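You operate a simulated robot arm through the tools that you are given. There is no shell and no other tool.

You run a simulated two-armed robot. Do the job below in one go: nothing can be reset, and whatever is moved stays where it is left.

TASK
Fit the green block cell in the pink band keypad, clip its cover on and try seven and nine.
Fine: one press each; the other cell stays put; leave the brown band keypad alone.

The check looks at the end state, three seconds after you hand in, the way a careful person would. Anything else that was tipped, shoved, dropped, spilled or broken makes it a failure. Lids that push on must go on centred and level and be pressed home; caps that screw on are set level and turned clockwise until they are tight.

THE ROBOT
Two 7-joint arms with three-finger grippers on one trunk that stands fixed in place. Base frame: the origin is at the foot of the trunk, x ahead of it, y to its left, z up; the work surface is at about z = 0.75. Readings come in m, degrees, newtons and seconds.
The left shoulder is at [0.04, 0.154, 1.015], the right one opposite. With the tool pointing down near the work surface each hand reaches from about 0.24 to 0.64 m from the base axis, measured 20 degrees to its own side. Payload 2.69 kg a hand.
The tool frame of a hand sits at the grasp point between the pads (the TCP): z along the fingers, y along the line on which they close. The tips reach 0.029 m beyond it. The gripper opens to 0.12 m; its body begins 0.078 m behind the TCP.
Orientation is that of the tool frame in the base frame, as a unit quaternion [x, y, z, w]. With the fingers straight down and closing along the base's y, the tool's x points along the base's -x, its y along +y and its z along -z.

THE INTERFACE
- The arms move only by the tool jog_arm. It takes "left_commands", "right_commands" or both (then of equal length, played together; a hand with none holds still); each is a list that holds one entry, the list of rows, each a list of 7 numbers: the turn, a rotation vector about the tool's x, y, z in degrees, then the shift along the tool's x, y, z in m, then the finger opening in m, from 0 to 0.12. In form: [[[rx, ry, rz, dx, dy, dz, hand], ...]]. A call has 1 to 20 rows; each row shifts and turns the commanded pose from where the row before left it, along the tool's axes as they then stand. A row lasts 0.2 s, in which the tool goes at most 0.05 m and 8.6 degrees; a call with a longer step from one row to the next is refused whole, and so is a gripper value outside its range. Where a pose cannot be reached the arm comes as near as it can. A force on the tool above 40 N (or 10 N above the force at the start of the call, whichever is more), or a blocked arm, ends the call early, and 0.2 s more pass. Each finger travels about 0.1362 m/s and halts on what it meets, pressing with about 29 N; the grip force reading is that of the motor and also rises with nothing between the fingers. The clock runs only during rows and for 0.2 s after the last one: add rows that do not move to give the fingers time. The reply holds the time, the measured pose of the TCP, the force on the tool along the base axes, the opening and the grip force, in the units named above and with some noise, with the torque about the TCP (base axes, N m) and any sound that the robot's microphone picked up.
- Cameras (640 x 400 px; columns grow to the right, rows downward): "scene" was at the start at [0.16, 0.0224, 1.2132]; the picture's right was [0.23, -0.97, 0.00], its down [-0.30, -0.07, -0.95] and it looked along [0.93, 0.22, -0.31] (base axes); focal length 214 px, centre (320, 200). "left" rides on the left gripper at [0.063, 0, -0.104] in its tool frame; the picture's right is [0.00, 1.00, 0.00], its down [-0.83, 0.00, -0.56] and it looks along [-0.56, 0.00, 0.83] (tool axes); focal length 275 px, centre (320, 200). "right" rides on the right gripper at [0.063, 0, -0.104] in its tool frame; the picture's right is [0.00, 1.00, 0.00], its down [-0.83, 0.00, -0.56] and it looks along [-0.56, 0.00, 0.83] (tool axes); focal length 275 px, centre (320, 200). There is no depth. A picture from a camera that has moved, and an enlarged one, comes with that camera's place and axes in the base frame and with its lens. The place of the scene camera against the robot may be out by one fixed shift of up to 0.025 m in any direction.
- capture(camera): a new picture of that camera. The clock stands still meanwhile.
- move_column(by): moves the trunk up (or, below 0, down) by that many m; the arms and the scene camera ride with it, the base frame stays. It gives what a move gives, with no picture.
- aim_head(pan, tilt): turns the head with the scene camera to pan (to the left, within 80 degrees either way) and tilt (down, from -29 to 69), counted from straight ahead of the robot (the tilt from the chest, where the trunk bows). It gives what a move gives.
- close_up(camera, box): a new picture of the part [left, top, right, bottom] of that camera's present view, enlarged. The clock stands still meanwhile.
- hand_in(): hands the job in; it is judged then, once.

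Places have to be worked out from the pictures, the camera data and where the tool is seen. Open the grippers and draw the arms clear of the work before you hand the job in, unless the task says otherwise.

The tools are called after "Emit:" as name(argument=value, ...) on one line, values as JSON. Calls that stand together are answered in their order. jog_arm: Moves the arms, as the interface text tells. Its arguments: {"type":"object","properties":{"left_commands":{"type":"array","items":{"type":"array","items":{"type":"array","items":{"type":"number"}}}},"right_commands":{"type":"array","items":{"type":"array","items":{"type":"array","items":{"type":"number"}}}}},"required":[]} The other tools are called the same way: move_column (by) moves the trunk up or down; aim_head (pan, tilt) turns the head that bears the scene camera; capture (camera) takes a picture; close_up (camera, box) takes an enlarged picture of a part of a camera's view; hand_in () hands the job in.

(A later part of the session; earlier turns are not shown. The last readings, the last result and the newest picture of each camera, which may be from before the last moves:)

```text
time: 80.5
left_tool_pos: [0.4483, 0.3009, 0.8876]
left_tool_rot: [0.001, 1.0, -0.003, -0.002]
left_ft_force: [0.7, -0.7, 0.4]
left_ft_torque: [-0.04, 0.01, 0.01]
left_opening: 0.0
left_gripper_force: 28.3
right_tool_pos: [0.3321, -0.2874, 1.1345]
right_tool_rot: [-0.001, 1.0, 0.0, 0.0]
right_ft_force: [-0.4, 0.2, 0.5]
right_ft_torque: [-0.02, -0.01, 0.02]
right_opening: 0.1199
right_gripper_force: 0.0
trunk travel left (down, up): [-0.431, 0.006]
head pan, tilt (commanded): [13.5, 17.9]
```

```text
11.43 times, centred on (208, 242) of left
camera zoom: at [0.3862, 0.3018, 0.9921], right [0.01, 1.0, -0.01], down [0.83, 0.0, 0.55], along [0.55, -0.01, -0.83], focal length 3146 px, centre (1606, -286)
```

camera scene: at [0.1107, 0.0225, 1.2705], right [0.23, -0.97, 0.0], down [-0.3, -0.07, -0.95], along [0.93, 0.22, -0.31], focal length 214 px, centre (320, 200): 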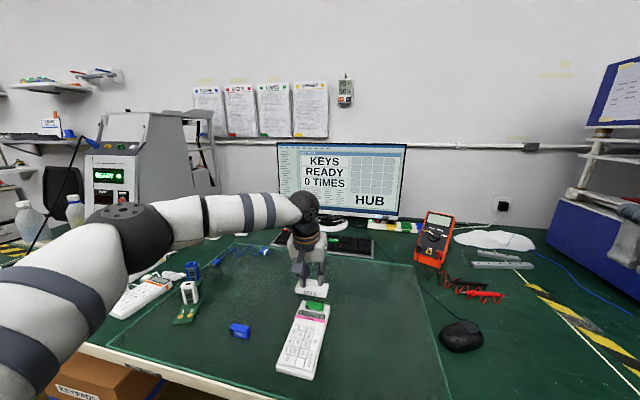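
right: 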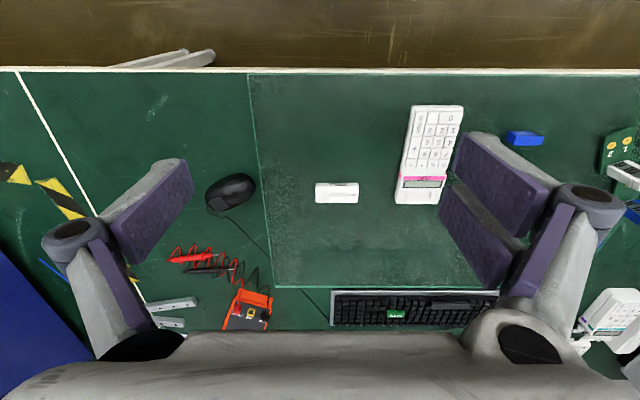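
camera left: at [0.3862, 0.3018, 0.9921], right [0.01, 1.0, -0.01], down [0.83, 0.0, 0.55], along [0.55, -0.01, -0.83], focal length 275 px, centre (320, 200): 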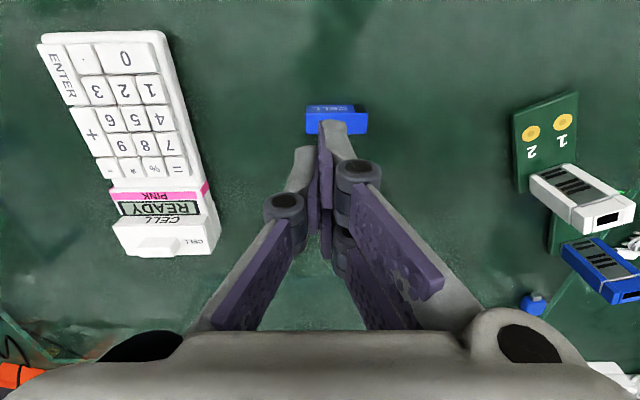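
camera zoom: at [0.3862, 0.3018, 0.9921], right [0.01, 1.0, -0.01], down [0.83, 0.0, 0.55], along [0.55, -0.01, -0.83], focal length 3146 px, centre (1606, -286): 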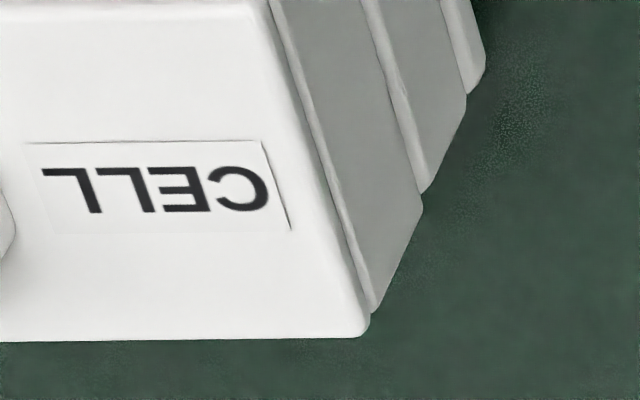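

The enlarged seam shows the cover's wall meeting the platform edge all round with no gap and its far face flush: the cover is home, centred and level. Next the keys: I move the hand above the key field and measure 7 and 9.

Emit:
jog_arm(left_commands=[[[0, 0, 0, 0, 0, -0.015, 0.0], [0, 0, 0, 0.003, -0.04, 0, 0.03], [0, 0, 0, 0.003, -0.04, 0, 0.06], [0, 0, 0, 0.002, -0.04, 0, 0.06], [0, 0, 0, 0, -0.03, 0, 0.06], [0, 0, 0, 0, 0, 0, 0.06], [0, 0, 0, 0, 0, 0, 0.06]]])

Emit:
capture(camera="left")

Emit:
close_up(camera="left", box=[230, 40, 410, 200])

```text
time: 82.1
left_tool_pos: [0.4406, 0.1508, 0.9043]
left_tool_rot: [0.002, 1.0, -0.003, -0.003]
left_ft_force: [-1.0, 0.4, -1.5]
left_ft_torque: [0.01, 0.0, 0.01]
left_opening: 0.0599
left_gripper_force: 0.0
right_tool_pos: [0.3324, -0.2891, 1.1353]
right_tool_rot: [0.0, 1.0, 0.0, -0.001]
right_ft_force: [-0.5, 0.1, 0.2]
right_ft_torque: [0.0, -0.02, 0.03]
right_opening: 0.1202
right_gripper_force: 0.0
trunk travel left (down, up): [-0.431, 0.006]
head pan, tilt (commanded): [13.5, 17.9]
```

```text
taken
camera left: at [0.3793, 0.1522, 1.0083], right [0.01, 1.0, -0.01], down [0.83, -0.01, 0.55], along [0.55, -0.01, -0.83], focal length 275 px, centre (320, 200)
```

left: 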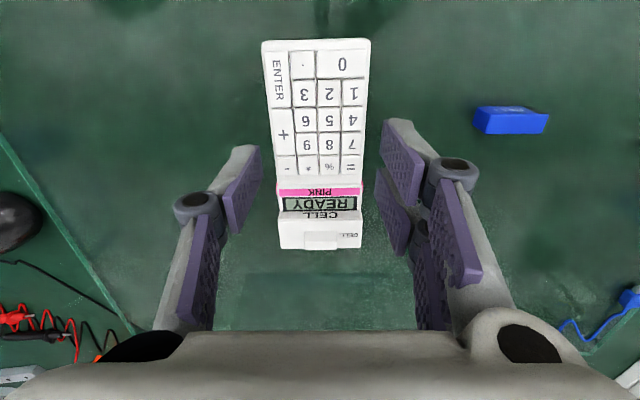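

```text
2.50 times, centred on (320, 120) of left
camera zoom: at [0.3793, 0.1522, 1.0083], right [0.01, 1.0, -0.01], down [0.83, -0.01, 0.55], along [0.55, -0.01, -0.83], focal length 688 px, centre (320, 400)
```

zoom: 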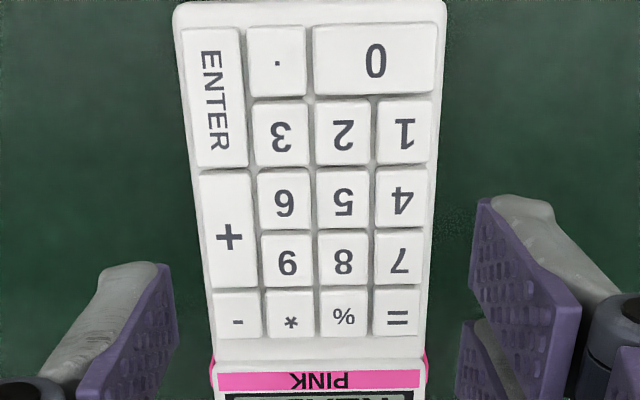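

Key 7 is at about (0.472, 0.178) and key 9 at (0.472, 0.139), 17 mm wide. I pitch the hand 25° forward so that the near left fingertip's corner is its lowest point, and hover it above key 7.

Emit:
jog_arm(left_commands=[[[0, -6.25, 0, 0, 0, 0, 0.06], [0, -6.25, 0, 0, 0, 0, 0.06], [0, -6.25, 0, 0, 0, 0, 0.06], [0, -6.25, 0, 0, 0, 0, 0.06], [0, 0, 0, -0.0027, -0.003, 0.0249, 0.06], [0, 0, 0, -0.0027, -0.003, 0.0249, 0.06], [0, 0, 0, -0.0027, -0.003, 0.02, 0.06], [0, 0, 0, 0, 0, 0, 0.06], [0, 0, 0, 0, 0, 0, 0.06]]])

Emit:
capture(camera="left")

Emit:
close_up(camera="left", box=[250, 0, 490, 150])

Emit:
close_up(camera="scene", box=[250, 280, 350, 360])

```text
time: 84.1
left_tool_pos: [0.4759, 0.1393, 0.8442]
left_tool_rot: [0.002, 0.977, -0.003, 0.214]
left_ft_force: [0.3, 0.3, 0.6]
left_ft_torque: [-0.02, -0.03, 0.02]
left_opening: 0.06
left_gripper_force: 0.0
right_tool_pos: [0.3328, -0.2888, 1.1344]
right_tool_rot: [0.0, 1.0, -0.001, 0.0]
right_ft_force: [0.5, -0.1, -0.5]
right_ft_torque: [-0.03, -0.01, 0.02]
right_opening: 0.1201
right_gripper_force: 0.0
trunk travel left (down, up): [-0.431, 0.006]
head pan, tilt (commanded): [13.5, 17.9]
```

```text
taken
camera left: at [0.3756, 0.1415, 0.9125], right [0.01, 1.0, 0.0], down [0.52, 0.0, 0.85], along [0.85, -0.01, -0.52], focal length 275 px, centre (320, 200)
```

left: 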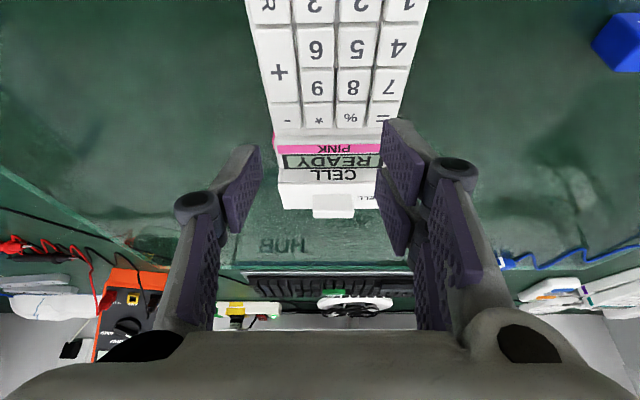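

```text
2.67 times, centred on (370, 75) of left
camera zoom: at [0.3756, 0.1415, 0.9125], right [0.01, 1.0, 0.0], down [0.52, 0.0, 0.85], along [0.85, -0.01, -0.52], focal length 734 px, centre (187, 533)
```

zoom: 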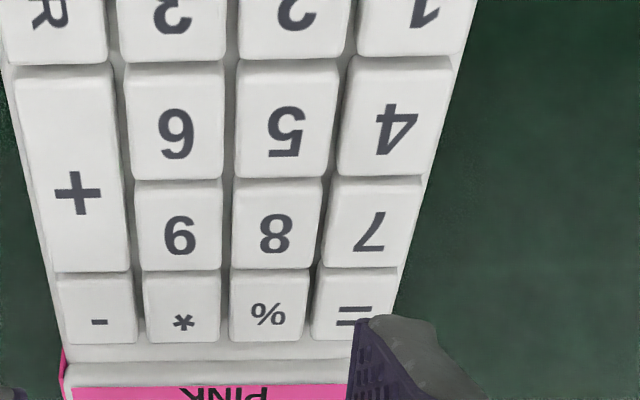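

```text
5.00 times, centred on (300, 320) of scene
camera zoom: at [0.1109, 0.0224, 1.2705], right [0.23, -0.97, 0.0], down [-0.3, -0.07, -0.95], along [0.93, 0.22, -0.31], focal length 1072 px, centre (420, -400)
```

zoom: 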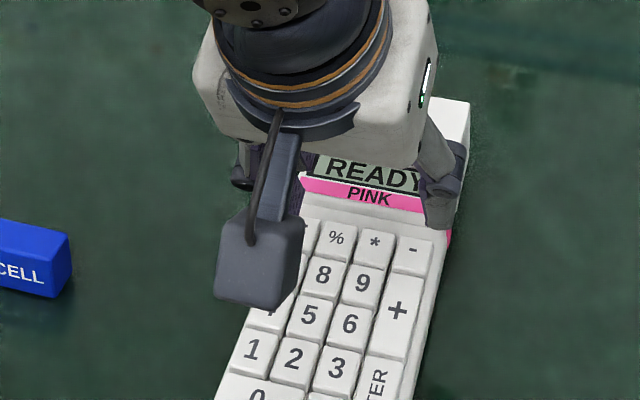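

The wrist view puts the fingertip corner right above key 7. I lower 18 mm (with +2 mm in x) and check again before touching.

Emit:
jog_arm(left_commands=[[[0, 0, 0, 0.0029, 0, 0.0086, 0.06], [0, 0, 0, 0.0028, 0, 0.0086, 0.06], [0, 0, 0, 0, 0, 0, 0.06], [0, 0, 0, 0, 0, 0, 0.06]]])

Emit:
close_up(camera="left", box=[270, 30, 470, 155])

Emit:
close_up(camera="scene", box=[250, 280, 350, 360])

```text
time: 85.1
left_tool_pos: [0.4756, 0.1397, 0.8259]
left_tool_rot: [0.003, 0.977, -0.003, 0.214]
left_ft_force: [0.1, -0.1, -0.1]
left_ft_torque: [-0.01, -0.02, -0.03]
left_opening: 0.06
left_gripper_force: 0.0
right_tool_pos: [0.3318, -0.2889, 1.1351]
right_tool_rot: [-0.001, 1.0, 0.0, 0.0]
right_ft_force: [-0.5, 0.5, -0.1]
right_ft_torque: [-0.02, 0.01, 0.01]
right_opening: 0.12
right_gripper_force: 0.1
trunk travel left (down, up): [-0.431, 0.006]
head pan, tilt (commanded): [13.5, 17.9]
```

```text
3.20 times, centred on (370, 92) of left
camera zoom: at [0.3768, 0.1422, 0.894], right [0.01, 1.0, 0.0], down [0.52, 0.0, 0.85], along [0.85, -0.01, -0.52], focal length 881 px, centre (160, 544)
```

zoom: 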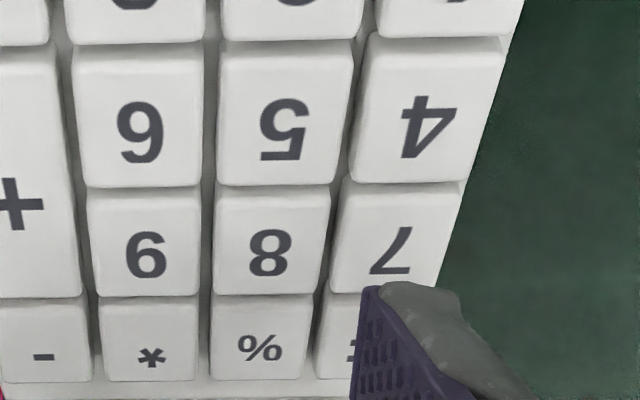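

```text
5.00 times, centred on (300, 320) of scene
camera zoom: at [0.1108, 0.0224, 1.2705], right [0.23, -0.97, 0.0], down [-0.3, -0.07, -0.95], along [0.93, 0.22, -0.31], focal length 1072 px, centre (420, -400)
```

zoom: 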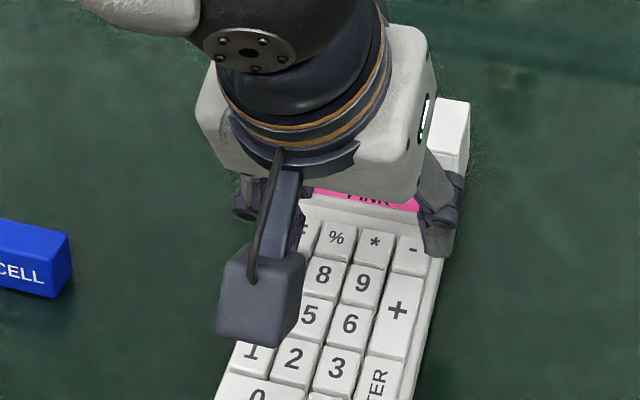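

The tip is over key 7, but the opposite finger hangs right beside the keypad's edge. I widen to 0.08 and shift −10 mm in y so that finger is well clear, then look again.

Emit:
jog_arm(left_commands=[[[0, 0, 0, -0.0018, -0.01, 0.0008, 0.08], [0, 0, 0, 0, 0, 0, 0.08], [0, 0, 0, 0, 0, 0, 0.08]]])

Emit:
close_up(camera="left", box=[270, 30, 470, 155])

Emit:
capture(camera="left")

Emit:
close_up(camera="scene", box=[250, 280, 350, 360])

```text
time: 85.9
left_tool_pos: [0.4806, 0.131, 0.8246]
left_tool_rot: [0.003, 0.977, -0.004, 0.215]
left_ft_force: [-0.1, 0.5, 0.3]
left_ft_torque: [0.01, 0.0, -0.02]
left_opening: 0.0801
left_gripper_force: 0.0
right_tool_pos: [0.3309, -0.2884, 1.1357]
right_tool_rot: [0.0, 1.0, 0.001, 0.001]
right_ft_force: [0.4, -0.7, 0.2]
right_ft_torque: [-0.02, 0.0, -0.03]
right_opening: 0.12
right_gripper_force: 0.1
trunk travel left (down, up): [-0.431, 0.006]
head pan, tilt (commanded): [13.5, 17.9]
```

```text
3.20 times, centred on (370, 92) of left
camera zoom: at [0.3792, 0.132, 0.8938], right [0.01, 1.0, 0.0], down [0.52, 0.0, 0.85], along [0.85, -0.01, -0.52], focal length 881 px, centre (160, 544)
```

zoom: 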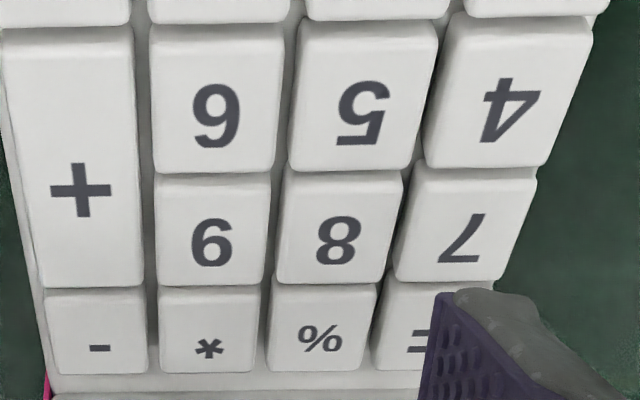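

```text
taken
camera left: at [0.3792, 0.132, 0.8938], right [0.01, 1.0, 0.0], down [0.52, 0.0, 0.85], along [0.85, -0.01, -0.52], focal length 275 px, centre (320, 200)
```

left: 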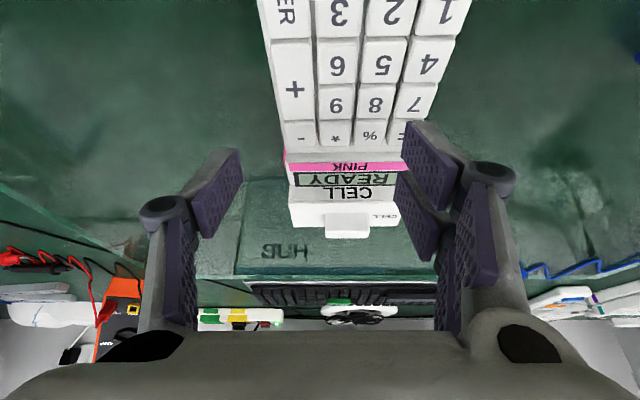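

```text
5.00 times, centred on (300, 320) of scene
camera zoom: at [0.1108, 0.0223, 1.2705], right [0.23, -0.97, 0.0], down [-0.3, -0.07, -0.95], along [0.93, 0.22, -0.31], focal length 1072 px, centre (420, -400)
```

zoom: 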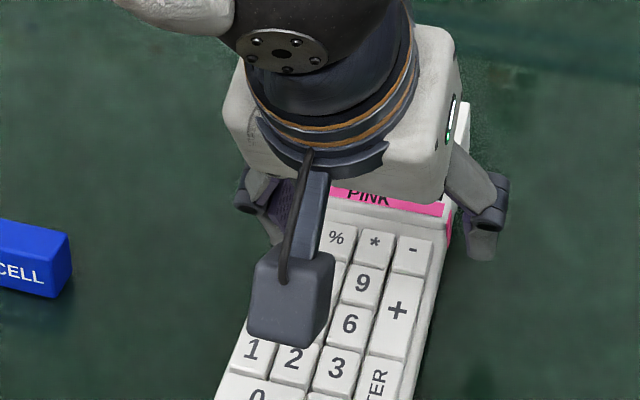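

The other finger is now well off the keypad and the tip stays lined up with key 7. I lower 10 mm, then touch in small steps.

Emit:
jog_arm(left_commands=[[[0, 0, 0, 0.00125, 0, 0.00272, 0.08], [0, 0, 0, 0.00125, 0, 0.00272, 0.08], [0, 0, 0, 0.00125, 0, 0.00272, 0.08], [0, 0, 0, 0, 0, 0, 0.08]]])

Emit:
close_up(camera="left", box=[270, 30, 470, 155])

```text
time: 86.9
left_tool_pos: [0.4804, 0.1295, 0.8164]
left_tool_rot: [0.001, 0.977, -0.002, 0.215]
left_ft_force: [0.9, -0.5, -0.7]
left_ft_torque: [0.02, 0.0, -0.03]
left_opening: 0.0801
left_gripper_force: 0.1
right_tool_pos: [0.3321, -0.2895, 1.1357]
right_tool_rot: [0.0, 1.0, 0.0, 0.0]
right_ft_force: [-0.9, -0.2, 0.1]
right_ft_torque: [-0.01, 0.01, 0.01]
right_opening: 0.1202
right_gripper_force: 0.0
trunk travel left (down, up): [-0.431, 0.006]
head pan, tilt (commanded): [13.5, 17.9]
```

```text
3.20 times, centred on (370, 92) of left
camera zoom: at [0.3802, 0.1318, 0.885], right [0.01, 1.0, 0.0], down [0.52, 0.0, 0.85], along [0.85, -0.01, -0.52], focal length 881 px, centre (160, 544)
```

zoom: 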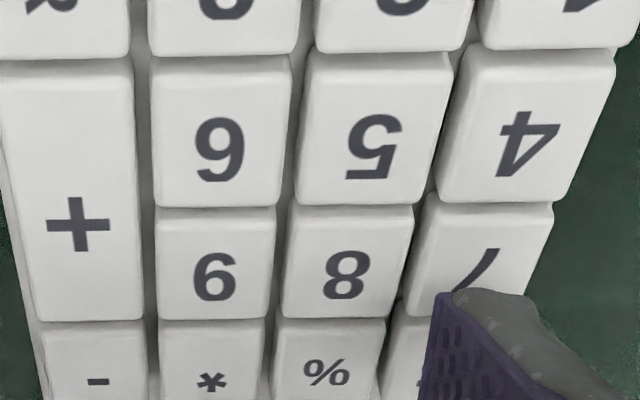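

The tip is closing on the middle of key 7. I go down in 1 mm steps and listen for a response.

Emit:
jog_arm(left_commands=[[[0, 0, 0, 0.00042, 0, 0.00091, 0.08], [0, 0, 0, 0.00042, 0, 0.00091, 0.08], [0, 0, 0, 0.00042, 0, 0.00091, 0.08], [0, 0, 0, 0, 0, 0, 0.08]]])

Emit:
close_up(camera="left", box=[270, 30, 470, 155])

Emit:
close_up(camera="scene", box=[260, 130, 420, 230])

```text
time: 87.9
left_tool_pos: [0.4805, 0.1306, 0.8136]
left_tool_rot: [0.004, 0.977, -0.003, 0.214]
left_ft_force: [-0.2, -0.5, 0.1]
left_ft_torque: [-0.03, 0.01, -0.02]
left_opening: 0.0805
left_gripper_force: 0.1
right_tool_pos: [0.3316, -0.2887, 1.1343]
right_tool_rot: [0.0, 1.0, -0.001, 0.0]
right_ft_force: [-0.4, 0.2, -0.4]
right_ft_torque: [0.03, -0.01, 0.0]
right_opening: 0.12
right_gripper_force: 0.1
trunk travel left (down, up): [-0.431, 0.006]
head pan, tilt (commanded): [13.5, 17.9]
```

```text
3.20 times, centred on (370, 92) of left
camera zoom: at [0.38, 0.1319, 0.8823], right [0.01, 1.0, 0.0], down [0.52, 0.0, 0.85], along [0.85, -0.01, -0.52], focal length 881 px, centre (160, 544)
```

zoom: 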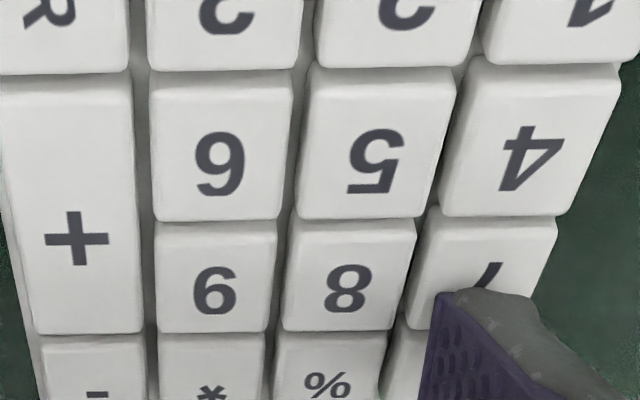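

```text
4.00 times, centred on (340, 180) of scene
camera zoom: at [0.1108, 0.0224, 1.2705], right [0.23, -0.97, 0.0], down [-0.3, -0.07, -0.95], along [0.93, 0.22, -0.31], focal length 858 px, centre (240, 280)
```

zoom: 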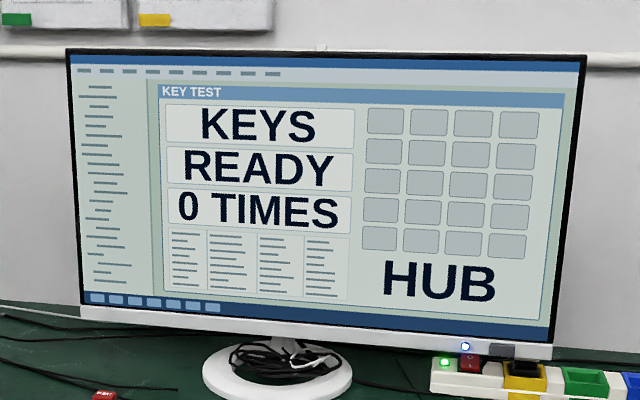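

Aligned; screen still shows 0 TIMES. Two more millimetres.

Emit:
jog_arm(left_commands=[[[0, 0, 0, 0.00042, 0, 0.00091, 0.08], [0, 0, 0, 0.00042, 0, 0.00091, 0.08], [0, 0, 0, 0, 0, 0, 0.08]]])

```text
time: 88.7
left_tool_pos: [0.4802, 0.1307, 0.8126]
left_tool_rot: [0.003, 0.977, -0.002, 0.215]
left_ft_force: [-0.8, -0.2, 0.4]
left_ft_torque: [0.0, 0.0, -0.03]
left_opening: 0.0803
left_gripper_force: 0.1
right_tool_pos: [0.3319, -0.2891, 1.134]
right_tool_rot: [-0.001, 1.0, 0.0, 0.0]
right_ft_force: [-0.7, -0.3, -0.3]
right_ft_torque: [0.0, 0.0, -0.01]
right_opening: 0.1199
right_gripper_force: 0.0
trunk travel left (down, up): [-0.431, 0.006]
head pan, tilt (commanded): [13.5, 17.9]
```

Emit:
jog_arm(left_commands=[[[0, 0, 0, 0.00042, 0, 0.00091, 0.08], [0, 0, 0, 0.00042, 0, 0.00091, 0.08], [0, 0, 0, 0, 0, 0, 0.08]]])

Emit:
close_up(camera="left", box=[270, 30, 470, 155])

Emit:
close_up(camera="scene", box=[260, 130, 420, 230])

```text
time: 89.5
left_tool_pos: [0.479, 0.1306, 0.8104]
left_tool_rot: [0.003, 0.977, -0.004, 0.214]
left_ft_force: [0.1, 0.5, 1.0]
left_ft_torque: [0.02, 0.02, -0.01]
left_opening: 0.0802
left_gripper_force: 0.0
right_tool_pos: [0.331, -0.2883, 1.1355]
right_tool_rot: [0.0, 1.0, -0.001, 0.0]
right_ft_force: [-0.6, -0.5, 0.1]
right_ft_torque: [0.0, 0.01, 0.01]
right_opening: 0.1201
right_gripper_force: 0.1
trunk travel left (down, up): [-0.431, 0.006]
head pan, tilt (commanded): [13.5, 17.9]
heard: click
```

```text
3.20 times, centred on (370, 92) of left
camera zoom: at [0.3798, 0.1317, 0.8784], right [0.01, 1.0, 0.0], down [0.52, 0.0, 0.85], along [0.85, -0.01, -0.52], focal length 881 px, centre (160, 544)
```

zoom: 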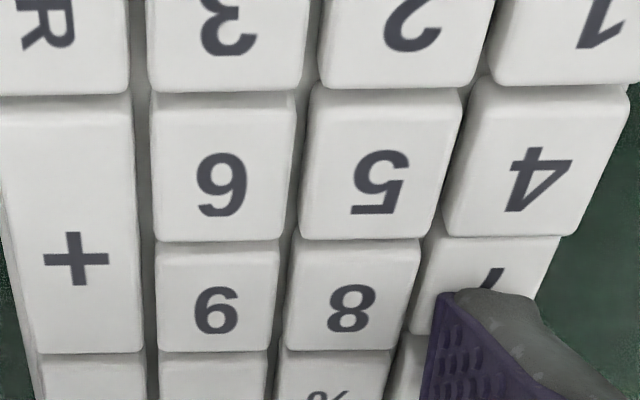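

```text
4.00 times, centred on (340, 180) of scene
camera zoom: at [0.1108, 0.0224, 1.2705], right [0.23, -0.97, 0.0], down [-0.3, -0.07, -0.95], along [0.93, 0.22, -0.31], focal length 858 px, centre (240, 280)
```

zoom: 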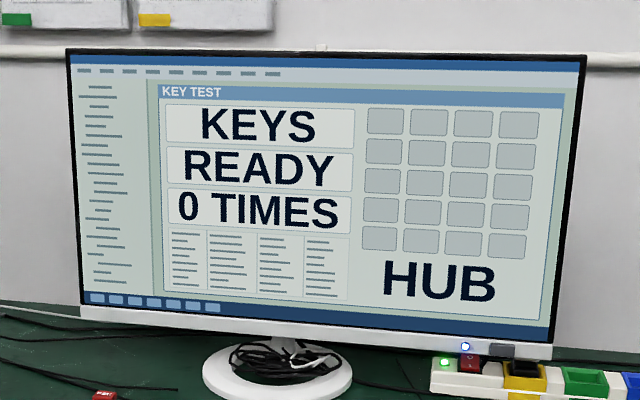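

A click was heard with 1 N of force. I lift straight off at once so that it is a single press, and read both displays.

Emit:
jog_arm(left_commands=[[[0, 0, 0, -0.0021, 0, -0.0045, 0.08], [0, 0, 0, -0.0042, 0, -0.0091, 0.08], [0, 0, 0, -0.0063, 0, -0.0136, 0.08], [0, 0, 0, 0, 0, 0, 0.08]]])

Emit:
capture(camera="left")

Emit:
close_up(camera="scene", box=[260, 130, 420, 230])

Emit:
close_up(camera="left", box=[260, 110, 420, 240])

```text
time: 90.5
left_tool_pos: [0.4807, 0.1303, 0.8392]
left_tool_rot: [0.002, 0.977, -0.002, 0.213]
left_ft_force: [-0.4, -0.2, 0.2]
left_ft_torque: [-0.01, -0.02, 0.0]
left_opening: 0.0802
left_gripper_force: 0.1
right_tool_pos: [0.3309, -0.2872, 1.1346]
right_tool_rot: [0.001, 1.0, 0.0, 0.0]
right_ft_force: [0.3, -0.2, -0.5]
right_ft_torque: [-0.01, -0.01, 0.0]
right_opening: 0.1201
right_gripper_force: 0.1
trunk travel left (down, up): [-0.431, 0.006]
head pan, tilt (commanded): [13.5, 17.9]
```

```text
taken
camera left: at [0.3806, 0.1314, 0.9087], right [0.01, 1.0, 0.0], down [0.52, 0.0, 0.85], along [0.85, -0.01, -0.52], focal length 275 px, centre (320, 200)
```

left: 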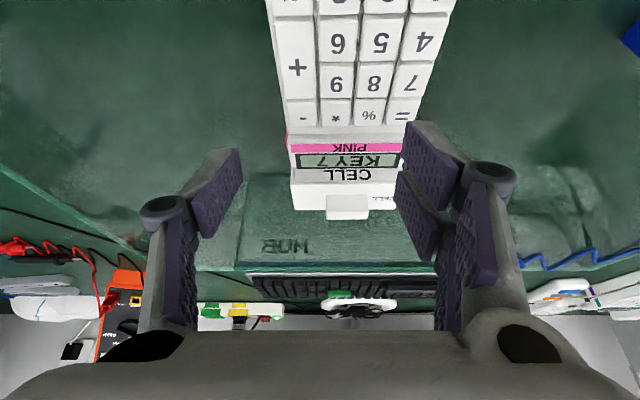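

```text
4.00 times, centred on (340, 180) of scene
camera zoom: at [0.1109, 0.0224, 1.2705], right [0.23, -0.97, 0.0], down [-0.3, -0.07, -0.95], along [0.93, 0.22, -0.31], focal length 858 px, centre (240, 280)
```

zoom: 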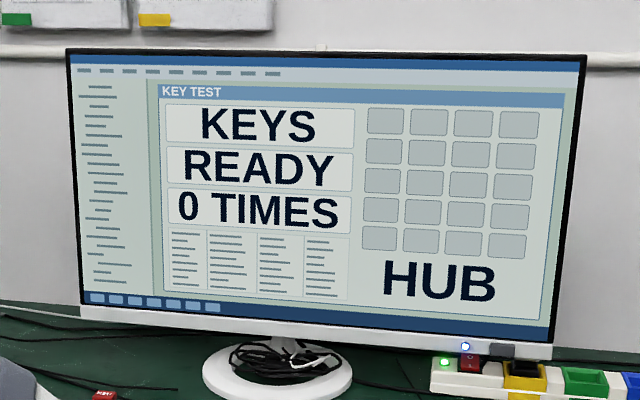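

```text
3.08 times, centred on (340, 175) of left
camera zoom: at [0.3806, 0.1314, 0.9087], right [0.01, 1.0, 0.0], down [0.52, 0.0, 0.85], along [0.85, -0.01, -0.52], focal length 847 px, centre (258, 277)
```

zoom: 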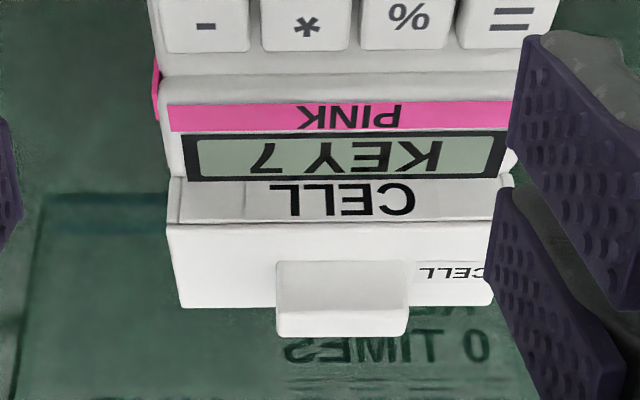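

The keypad's display reads KEY 7. Now I shift 38.9 mm to −y to stand over key 9 and check the alignment.

Emit:
jog_arm(left_commands=[[[0, 0, 0, 0, -0.0195, 0, 0.08], [0, 0, 0, 0, -0.0194, 0, 0.08], [0, 0, 0, 0.0042, 0, 0.0091, 0.08], [0, 0, 0, 0.0021, 0, 0.0045, 0.08], [0, 0, 0, 0, 0, 0, 0.08], [0, 0, 0, 0, 0, 0, 0.08]]])

Emit:
close_up(camera="left", box=[270, 30, 470, 155])

Emit:
close_up(camera="scene", box=[250, 280, 350, 360])

```text
time: 91.9
left_tool_pos: [0.4795, 0.0918, 0.8255]
left_tool_rot: [0.003, 0.977, -0.003, 0.214]
left_ft_force: [0.5, -0.2, 0.1]
left_ft_torque: [-0.02, 0.05, 0.04]
left_opening: 0.0799
left_gripper_force: 0.0
right_tool_pos: [0.3318, -0.2897, 1.1352]
right_tool_rot: [0.001, 1.0, 0.0, 0.0]
right_ft_force: [-0.2, 0.0, -0.1]
right_ft_torque: [0.03, 0.01, 0.01]
right_opening: 0.1202
right_gripper_force: 0.0
trunk travel left (down, up): [-0.431, 0.006]
head pan, tilt (commanded): [13.5, 17.9]
```

```text
3.20 times, centred on (370, 92) of left
camera zoom: at [0.3806, 0.093, 0.8938], right [0.01, 1.0, 0.0], down [0.52, 0.0, 0.85], along [0.85, -0.01, -0.52], focal length 881 px, centre (160, 544)
```

zoom: 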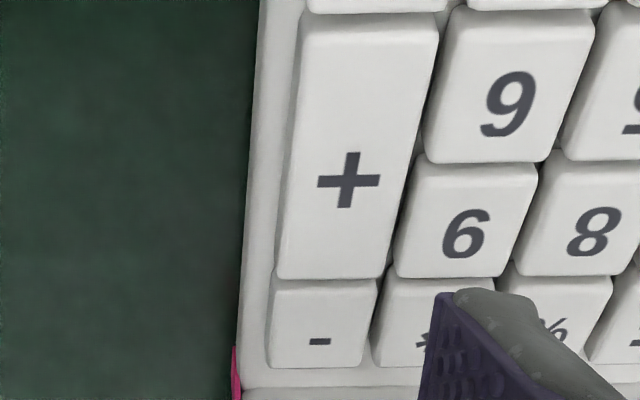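

```text
5.00 times, centred on (300, 320) of scene
camera zoom: at [0.1108, 0.0224, 1.2705], right [0.23, -0.97, 0.0], down [-0.3, -0.07, -0.95], along [0.93, 0.22, -0.31], focal length 1072 px, centre (420, -400)
```

zoom: 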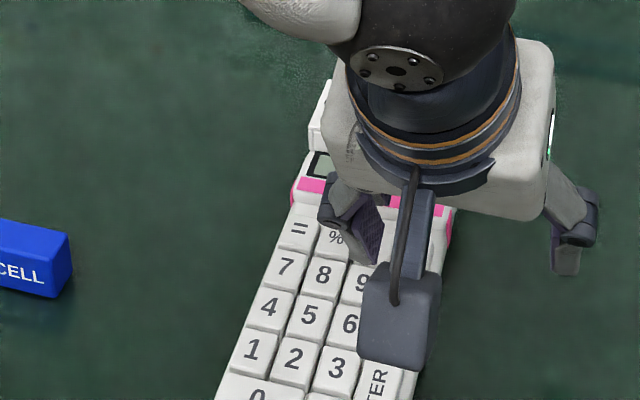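

Key 9 (in the 7-8-9 row, beside 8) is under the tip just as 7 was. I lower 11 mm quickly and then step down until the click.

Emit:
jog_arm(left_commands=[[[0, 0, 0, 0.00125, 0, 0.00272, 0.08], [0, 0, 0, 0.00125, 0, 0.00272, 0.08], [0, 0, 0, 0.00125, 0, 0.00272, 0.08], [0, 0, 0, 0.0008, 0, 0.0018, 0.08], [0, 0, 0, 0, 0, 0, 0.08]]])

Emit:
close_up(camera="left", box=[270, 30, 470, 155])

```text
time: 93.1
left_tool_pos: [0.4798, 0.0923, 0.8133]
left_tool_rot: [0.002, 0.977, -0.003, 0.214]
left_ft_force: [0.1, -0.5, 0.2]
left_ft_torque: [0.03, 0.01, -0.02]
left_opening: 0.0803
left_gripper_force: 0.0
right_tool_pos: [0.3324, -0.2894, 1.1357]
right_tool_rot: [0.0, 1.0, 0.0, -0.001]
right_ft_force: [0.2, -0.5, 0.1]
right_ft_torque: [-0.02, -0.01, 0.01]
right_opening: 0.12
right_gripper_force: 0.1
trunk travel left (down, up): [-0.431, 0.006]
head pan, tilt (commanded): [13.5, 17.9]
```

```text
3.20 times, centred on (370, 92) of left
camera zoom: at [0.38, 0.0936, 0.8825], right [0.01, 1.0, 0.0], down [0.52, 0.0, 0.85], along [0.85, -0.01, -0.52], focal length 881 px, centre (160, 544)
```

zoom: 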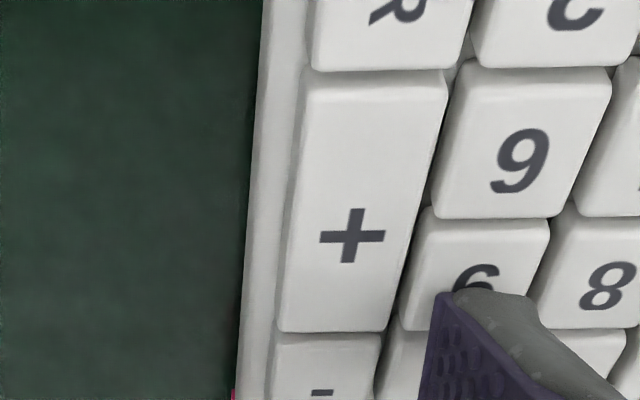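

Same relation as for 7 at this height. I step down 1 mm at a time.

Emit:
jog_arm(left_commands=[[[0, 0, 0, 0.00042, 0, 0.00091, 0.08], [0, 0, 0, 0.00042, 0, 0.00091, 0.08], [0, 0, 0, 0, 0, 0, 0.08]]])

```text
time: 93.9
left_tool_pos: [0.4796, 0.0911, 0.8127]
left_tool_rot: [0.003, 0.977, -0.003, 0.214]
left_ft_force: [0.5, -0.6, 0.2]
left_ft_torque: [0.02, 0.04, 0.03]
left_opening: 0.08
left_gripper_force: 0.0
right_tool_pos: [0.3306, -0.2878, 1.1341]
right_tool_rot: [0.0, 1.0, 0.0, 0.0]
right_ft_force: [0.2, 0.3, 0.5]
right_ft_torque: [-0.02, 0.01, 0.01]
right_opening: 0.12
right_gripper_force: 0.0
trunk travel left (down, up): [-0.431, 0.006]
head pan, tilt (commanded): [13.5, 17.9]
```

Emit:
jog_arm(left_commands=[[[0, 0, 0, 0.00042, 0, 0.00091, 0.08], [0, 0, 0, 0.00042, 0, 0.00091, 0.08], [0, 0, 0, 0, 0, 0, 0.08]]])

```text
time: 94.7
left_tool_pos: [0.4801, 0.0919, 0.8095]
left_tool_rot: [0.002, 0.977, -0.004, 0.213]
left_ft_force: [-0.3, -1.6, 0.8]
left_ft_torque: [0.01, 0.01, 0.03]
left_opening: 0.0806
left_gripper_force: 0.5
right_tool_pos: [0.3325, -0.2896, 1.1347]
right_tool_rot: [0.0, 1.0, 0.0, 0.0]
right_ft_force: [0.2, -0.2, 0.3]
right_ft_torque: [0.02, -0.01, 0.01]
right_opening: 0.1199
right_gripper_force: 0.0
trunk travel left (down, up): [-0.431, 0.006]
head pan, tilt (commanded): [13.5, 17.9]
heard: click
```

A click again. I lift straight off and read the keypad's display.

Emit:
jog_arm(left_commands=[[[0, 0, 0, -0.0021, 0, -0.0045, 0.08], [0, 0, 0, -0.0042, 0, -0.0091, 0.08], [0, 0, 0, -0.0084, 0, -0.0182, 0.08], [0, 0, 0, -0.0084, 0, -0.0182, 0.08], [0, 0, 0, 0, 0, 0, 0.08]]])

Emit:
capture(camera="left")

Emit:
close_up(camera="left", box=[280, 60, 440, 200])

Emit:
capture(camera="scene")

```text
time: 95.9
left_tool_pos: [0.4779, 0.0911, 0.8635]
left_tool_rot: [0.002, 0.977, -0.003, 0.213]
left_ft_force: [0.2, 0.0, -0.2]
left_ft_torque: [0.03, 0.01, 0.03]
left_opening: 0.0801
left_gripper_force: 0.0
right_tool_pos: [0.332, -0.2885, 1.134]
right_tool_rot: [0.0, 1.0, 0.0, -0.001]
right_ft_force: [0.3, 0.0, -0.2]
right_ft_torque: [0.0, 0.03, 0.02]
right_opening: 0.1199
right_gripper_force: 0.0
trunk travel left (down, up): [-0.431, 0.006]
head pan, tilt (commanded): [13.5, 17.9]
```

```text
taken
camera left: at [0.3797, 0.0926, 0.9324], right [0.01, 1.0, 0.0], down [0.52, 0.0, 0.85], along [0.85, -0.01, -0.52], focal length 275 px, centre (320, 200)
```

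left: 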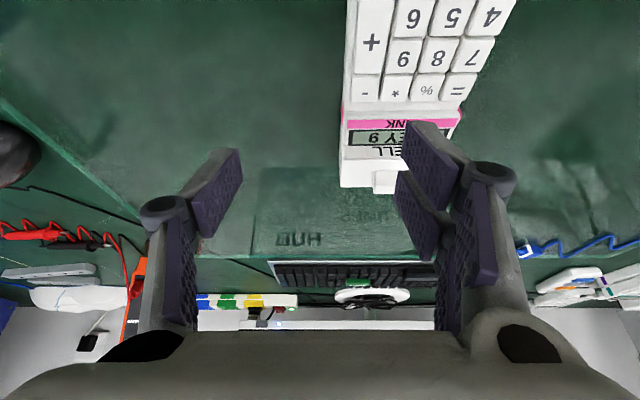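

```text
2.86 times, centred on (360, 130) of left
camera zoom: at [0.3797, 0.0926, 0.9324], right [0.01, 1.0, 0.0], down [0.52, 0.0, 0.85], along [0.85, -0.01, -0.52], focal length 786 px, centre (206, 400)
```

zoom: 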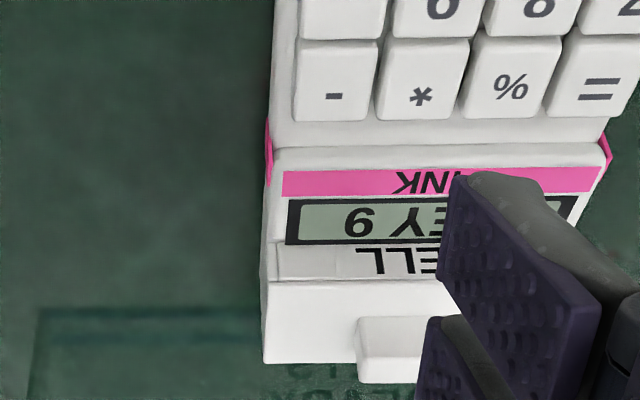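

```text
taken
camera scene: at [0.111, 0.0224, 1.2705], right [0.23, -0.97, 0.0], down [-0.3, -0.07, -0.95], along [0.93, 0.22, -0.31], focal length 214 px, centre (320, 200)
```

scene: 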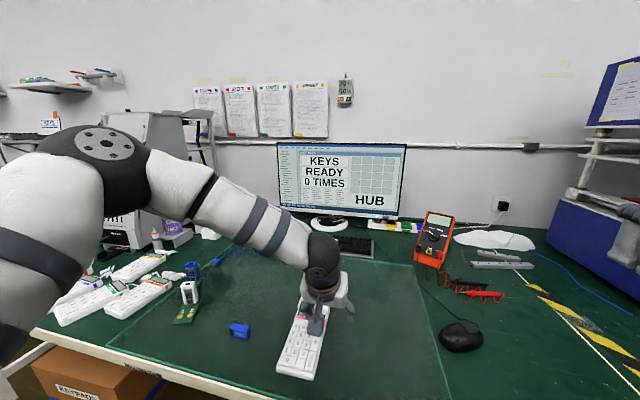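

The display reads KEY 9: one press each. Before withdrawing I double-check the cover's seam on the −y side from here.

Emit:
close_up(camera="left", box=[325, 120, 405, 200])

Emit:
close_up(camera="left", box=[330, 135, 365, 170])

```text
5.00 times, centred on (365, 160) of left
camera zoom: at [0.3797, 0.0926, 0.9324], right [0.01, 1.0, 0.0], down [0.52, 0.0, 0.85], along [0.85, -0.01, -0.52], focal length 1376 px, centre (95, 400)
```

zoom: 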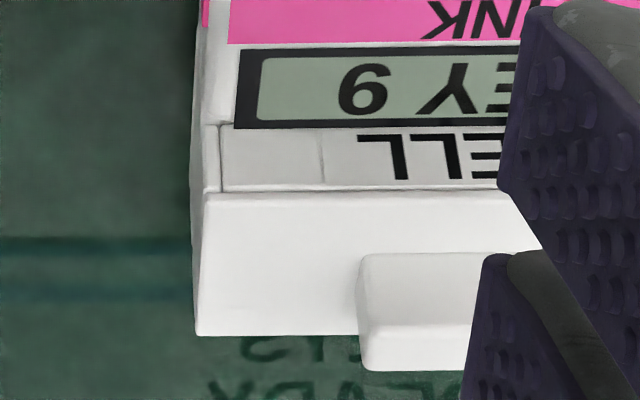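

```text
11.43 times, centred on (348, 152) of left
camera zoom: at [0.3797, 0.0926, 0.9324], right [0.01, 1.0, 0.0], down [0.52, 0.0, 0.85], along [0.85, -0.01, -0.52], focal length 3146 px, centre (6, 743)
```

zoom: 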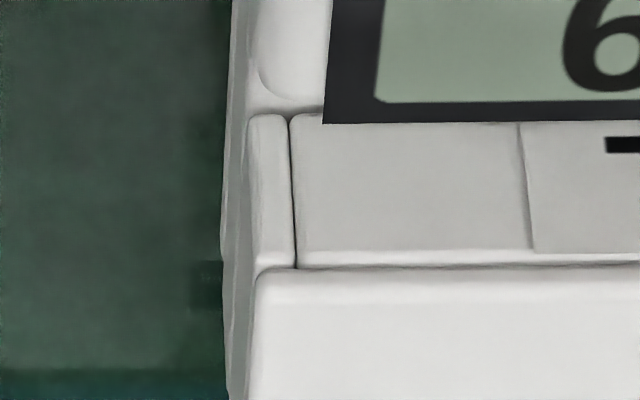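

Touch readings leave 2–3 mm of doubt about whether the cover is fully down, so I want a shallow side view. I withdraw the left hand upright to the left, then bring the right hand's camera to the −y side.

Emit:
jog_arm(left_commands=[[[0, 6.25, 0, -0.01, 0, -0.03, 0.08], [0, 6.25, 0, -0.008, 0, -0.03, 0.08], [0, 6.25, 0, -0.005, 0, -0.03, 0.08], [0, 6.25, 0, 0, 0.01, -0.03, 0.08], [0, 0, 0, 0.015, 0.04, -0.01, 0.08], [0, 0, 0, 0.02, 0.04, -0.005, 0.08], [0, 0, 0, 0.02, 0.04, 0, 0.08], [0, 0, 0, 0.02, 0.04, 0, 0.08], [0, 0, 0, 0.02, 0.03, 0, 0.08], [0, 0, 0, 0, 0, 0, 0.08]]])

Emit:
capture(camera="scene")

```text
time: 98.1
left_tool_pos: [0.3735, 0.293, 1.0005]
left_tool_rot: [0.003, 1.0, -0.003, -0.002]
left_ft_force: [-0.8, 0.5, 0.6]
left_ft_torque: [0.03, 0.03, 0.0]
left_opening: 0.0798
left_gripper_force: 0.1
right_tool_pos: [0.3319, -0.2893, 1.1347]
right_tool_rot: [-0.001, 1.0, -0.001, 0.0]
right_ft_force: [0.5, 0.0, 0.2]
right_ft_torque: [-0.02, 0.04, -0.01]
right_opening: 0.1199
right_gripper_force: 0.0
trunk travel left (down, up): [-0.431, 0.006]
head pan, tilt (commanded): [13.5, 17.9]
```

```text
taken
camera scene: at [0.111, 0.0222, 1.2705], right [0.23, -0.97, 0.0], down [-0.3, -0.07, -0.95], along [0.93, 0.22, -0.31], focal length 214 px, centre (320, 200)
```

scene: 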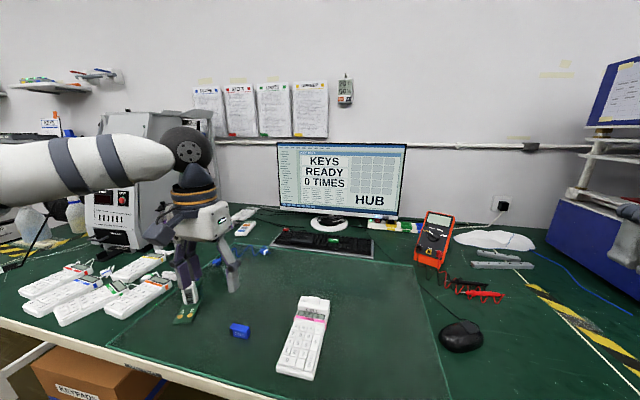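

The left hand is clear. Now the right hand goes to a viewing spot on the −y side of the keypad, well above everything.

Emit:
jog_arm(right_commands=[[[0, 0, 0, -0.0189, 0.0286, 0.0231, 0.05], [0, 0, 0, -0.0189, 0.0286, 0.0231, 0.05], [0, 0, 0, -0.0189, 0.0286, 0.0231, 0.05], [0, 0, 0, -0.0189, 0.0286, 0.0231, 0.05], [0, 0, 0, -0.0189, 0.0286, 0.0231, 0.05], [0, 0, 0, -0.0189, 0.0286, 0.0231, 0.05], [0, 0, 0, -0.0189, 0.0286, 0.0231, 0.05], [0, 0, 0, -0.0189, 0.0286, 0.0231, 0.05], [0, 0, 0, 0, 0, 0, 0.05]]])

Emit:
capture(camera="right")

```text
time: 100.1
left_tool_pos: [0.3744, 0.2914, 0.9996]
left_tool_rot: [0.003, 1.0, -0.002, -0.001]
left_ft_force: [-0.3, 0.0, -0.2]
left_ft_torque: [0.0, 0.02, 0.0]
left_opening: 0.0799
left_gripper_force: 0.1
right_tool_pos: [0.4825, -0.0604, 0.9525]
right_tool_rot: [0.0, 1.0, 0.0, 0.001]
right_ft_force: [-0.9, -0.7, 0.4]
right_ft_torque: [0.06, 0.02, 0.0]
right_opening: 0.0499
right_gripper_force: 0.0
trunk travel left (down, up): [-0.431, 0.006]
head pan, tilt (commanded): [13.5, 17.9]
```

```text
taken
camera right: at [0.4208, -0.0615, 1.057], right [0.0, 1.0, 0.0], down [0.83, 0.0, 0.56], along [0.56, 0.0, -0.83], focal length 275 px, centre (320, 200)
```

right: 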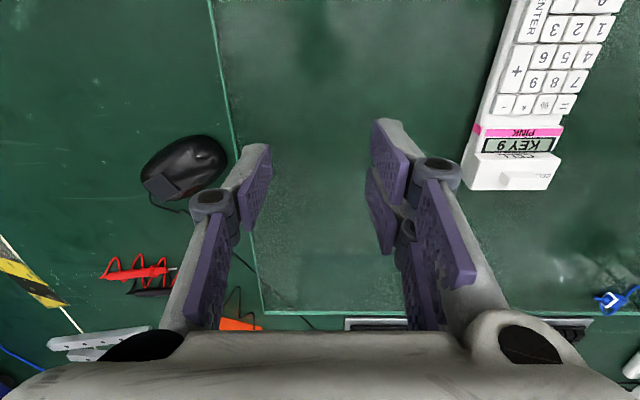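

From here I roll the right hand 50° so its camera looks toward +y at a shallower angle.

Emit:
jog_arm(right_commands=[[[-8.33, 0, 0, 0, 0, 0, 0.05], [-8.33, 0, 0, 0, 0, 0, 0.05], [-8.33, 0, 0, 0, 0, 0, 0.05], [-8.33, 0, 0, 0, 0, 0, 0.05], [-8.33, 0, 0, 0, 0, 0, 0.05], [-8.33, 0, 0, 0, 0, 0, 0.05], [0, 0, 0, 0, 0, 0, 0.05]]])

Emit:
capture(camera="right")

```text
time: 101.7
left_tool_pos: [0.3755, 0.2919, 1.0]
left_tool_rot: [0.001, 1.0, -0.003, -0.001]
left_ft_force: [-1.2, 0.8, -0.3]
left_ft_torque: [0.02, -0.01, 0.0]
left_opening: 0.0798
left_gripper_force: 0.0
right_tool_pos: [0.4824, -0.0602, 0.9509]
right_tool_rot: [0.0, 0.906, 0.424, 0.001]
right_ft_force: [0.2, -1.0, -0.2]
right_ft_torque: [0.0, 0.0, 0.02]
right_opening: 0.05
right_gripper_force: 0.0
trunk travel left (down, up): [-0.431, 0.006]
head pan, tilt (commanded): [13.5, 17.9]
```

```text
taken
camera right: at [0.4211, -0.1403, 1.0182], right [-0.01, 0.64, 0.77], down [0.83, -0.42, 0.36], along [0.56, 0.64, -0.53], focal length 275 px, centre (320, 200)
```

right: 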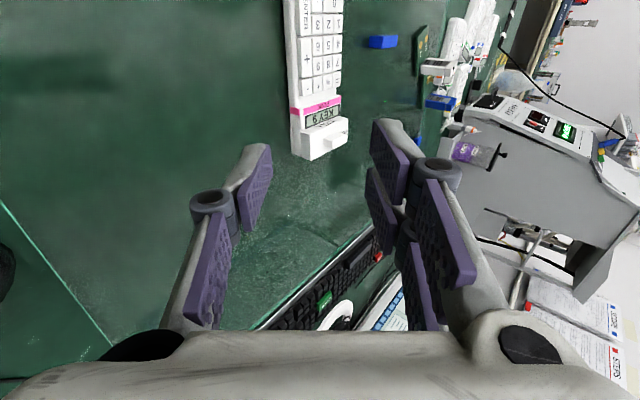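

The view works; I move the camera closer along its line of sight and enlarge the cover.

Emit:
jog_arm(right_commands=[[[0, 0, 0, -0.0114, -0.0048, 0.0416, 0.05], [0, 0, 0, -0.0114, -0.0048, 0.0416, 0.05], [0, 0, 0, -0.008, -0.0035, 0.028, 0.05], [0, 0, 0, 0, 0, 0, 0.05]]])

Emit:
capture(camera="right")

Emit:
close_up(camera="right", box=[260, 80, 400, 200])

```text
time: 102.7
left_tool_pos: [0.3739, 0.2911, 0.9996]
left_tool_rot: [0.003, 1.0, -0.003, -0.001]
left_ft_force: [0.3, -0.4, -0.4]
left_ft_torque: [0.02, 0.01, 0.03]
left_opening: 0.0802
left_gripper_force: 0.1
right_tool_pos: [0.515, 0.0189, 0.8681]
right_tool_rot: [0.0, 0.906, 0.423, 0.0]
right_ft_force: [-0.7, -0.3, -0.5]
right_ft_torque: [0.0, 0.04, 0.0]
right_opening: 0.0497
right_gripper_force: 0.1
trunk travel left (down, up): [-0.431, 0.006]
head pan, tilt (commanded): [13.5, 17.9]
```

```text
taken
camera right: at [0.4533, -0.0629, 0.9366], right [-0.01, 0.64, 0.77], down [0.83, -0.42, 0.36], along [0.56, 0.64, -0.53], focal length 275 px, centre (320, 200)
```

right: 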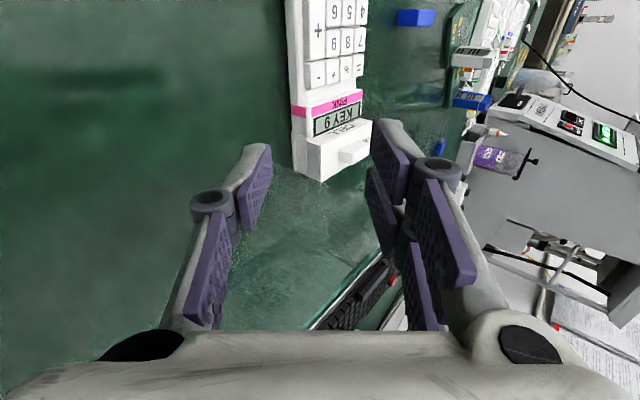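

```text
3.33 times, centred on (330, 140) of right
camera zoom: at [0.4533, -0.0629, 0.9366], right [-0.01, 0.64, 0.77], down [0.83, -0.42, 0.36], along [0.56, 0.64, -0.53], focal length 918 px, centre (287, 400)
```

zoom: 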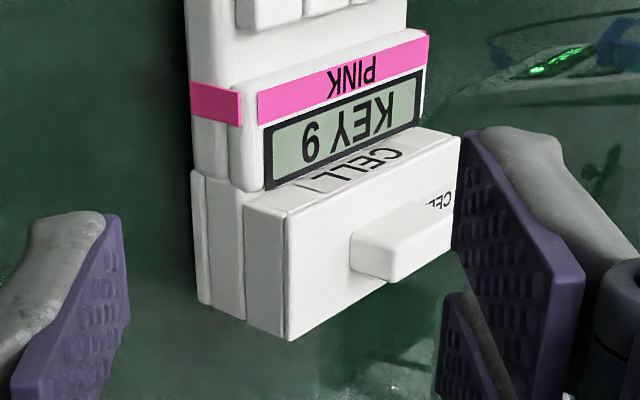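

Emit:
close_up(camera="right", box=[312, 125, 362, 185])

Emit:
close_up(camera="right", box=[312, 125, 342, 150])

Emit:
close_up(camera="right", box=[315, 155, 350, 185])

```text
6.67 times, centred on (337, 155) of right
camera zoom: at [0.4533, -0.0629, 0.9366], right [-0.01, 0.64, 0.77], down [0.83, -0.42, 0.36], along [0.56, 0.64, -0.53], focal length 1835 px, centre (207, 500)
```

zoom: 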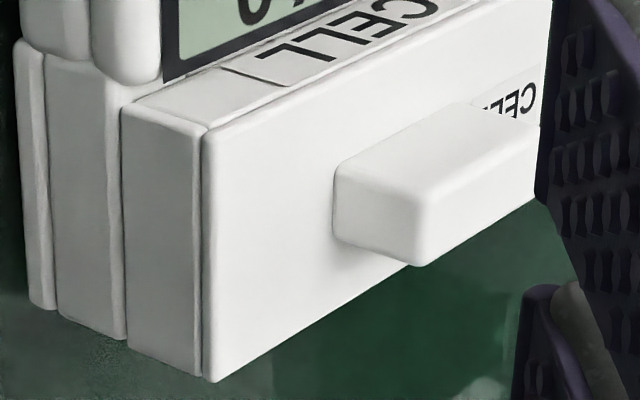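

```text
16.00 times, centred on (327, 138) of right
camera zoom: at [0.4533, -0.0629, 0.9366], right [-0.01, 0.64, 0.77], down [0.83, -0.42, 0.36], along [0.56, 0.64, -0.53], focal length 4404 px, centre (208, 1200)
```

zoom: 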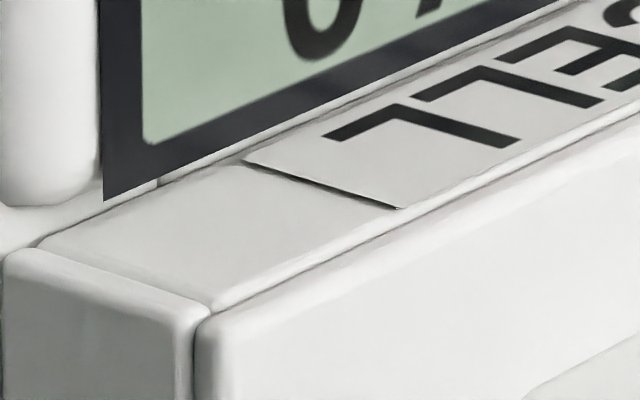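

```text
13.33 times, centred on (332, 170) of right
camera zoom: at [0.4533, -0.0629, 0.9366], right [-0.01, 0.64, 0.77], down [0.83, -0.42, 0.36], along [0.56, 0.64, -0.53], focal length 3670 px, centre (153, 600)
```

zoom: 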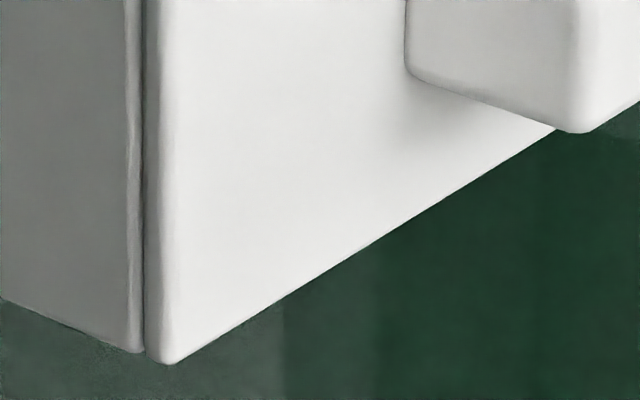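

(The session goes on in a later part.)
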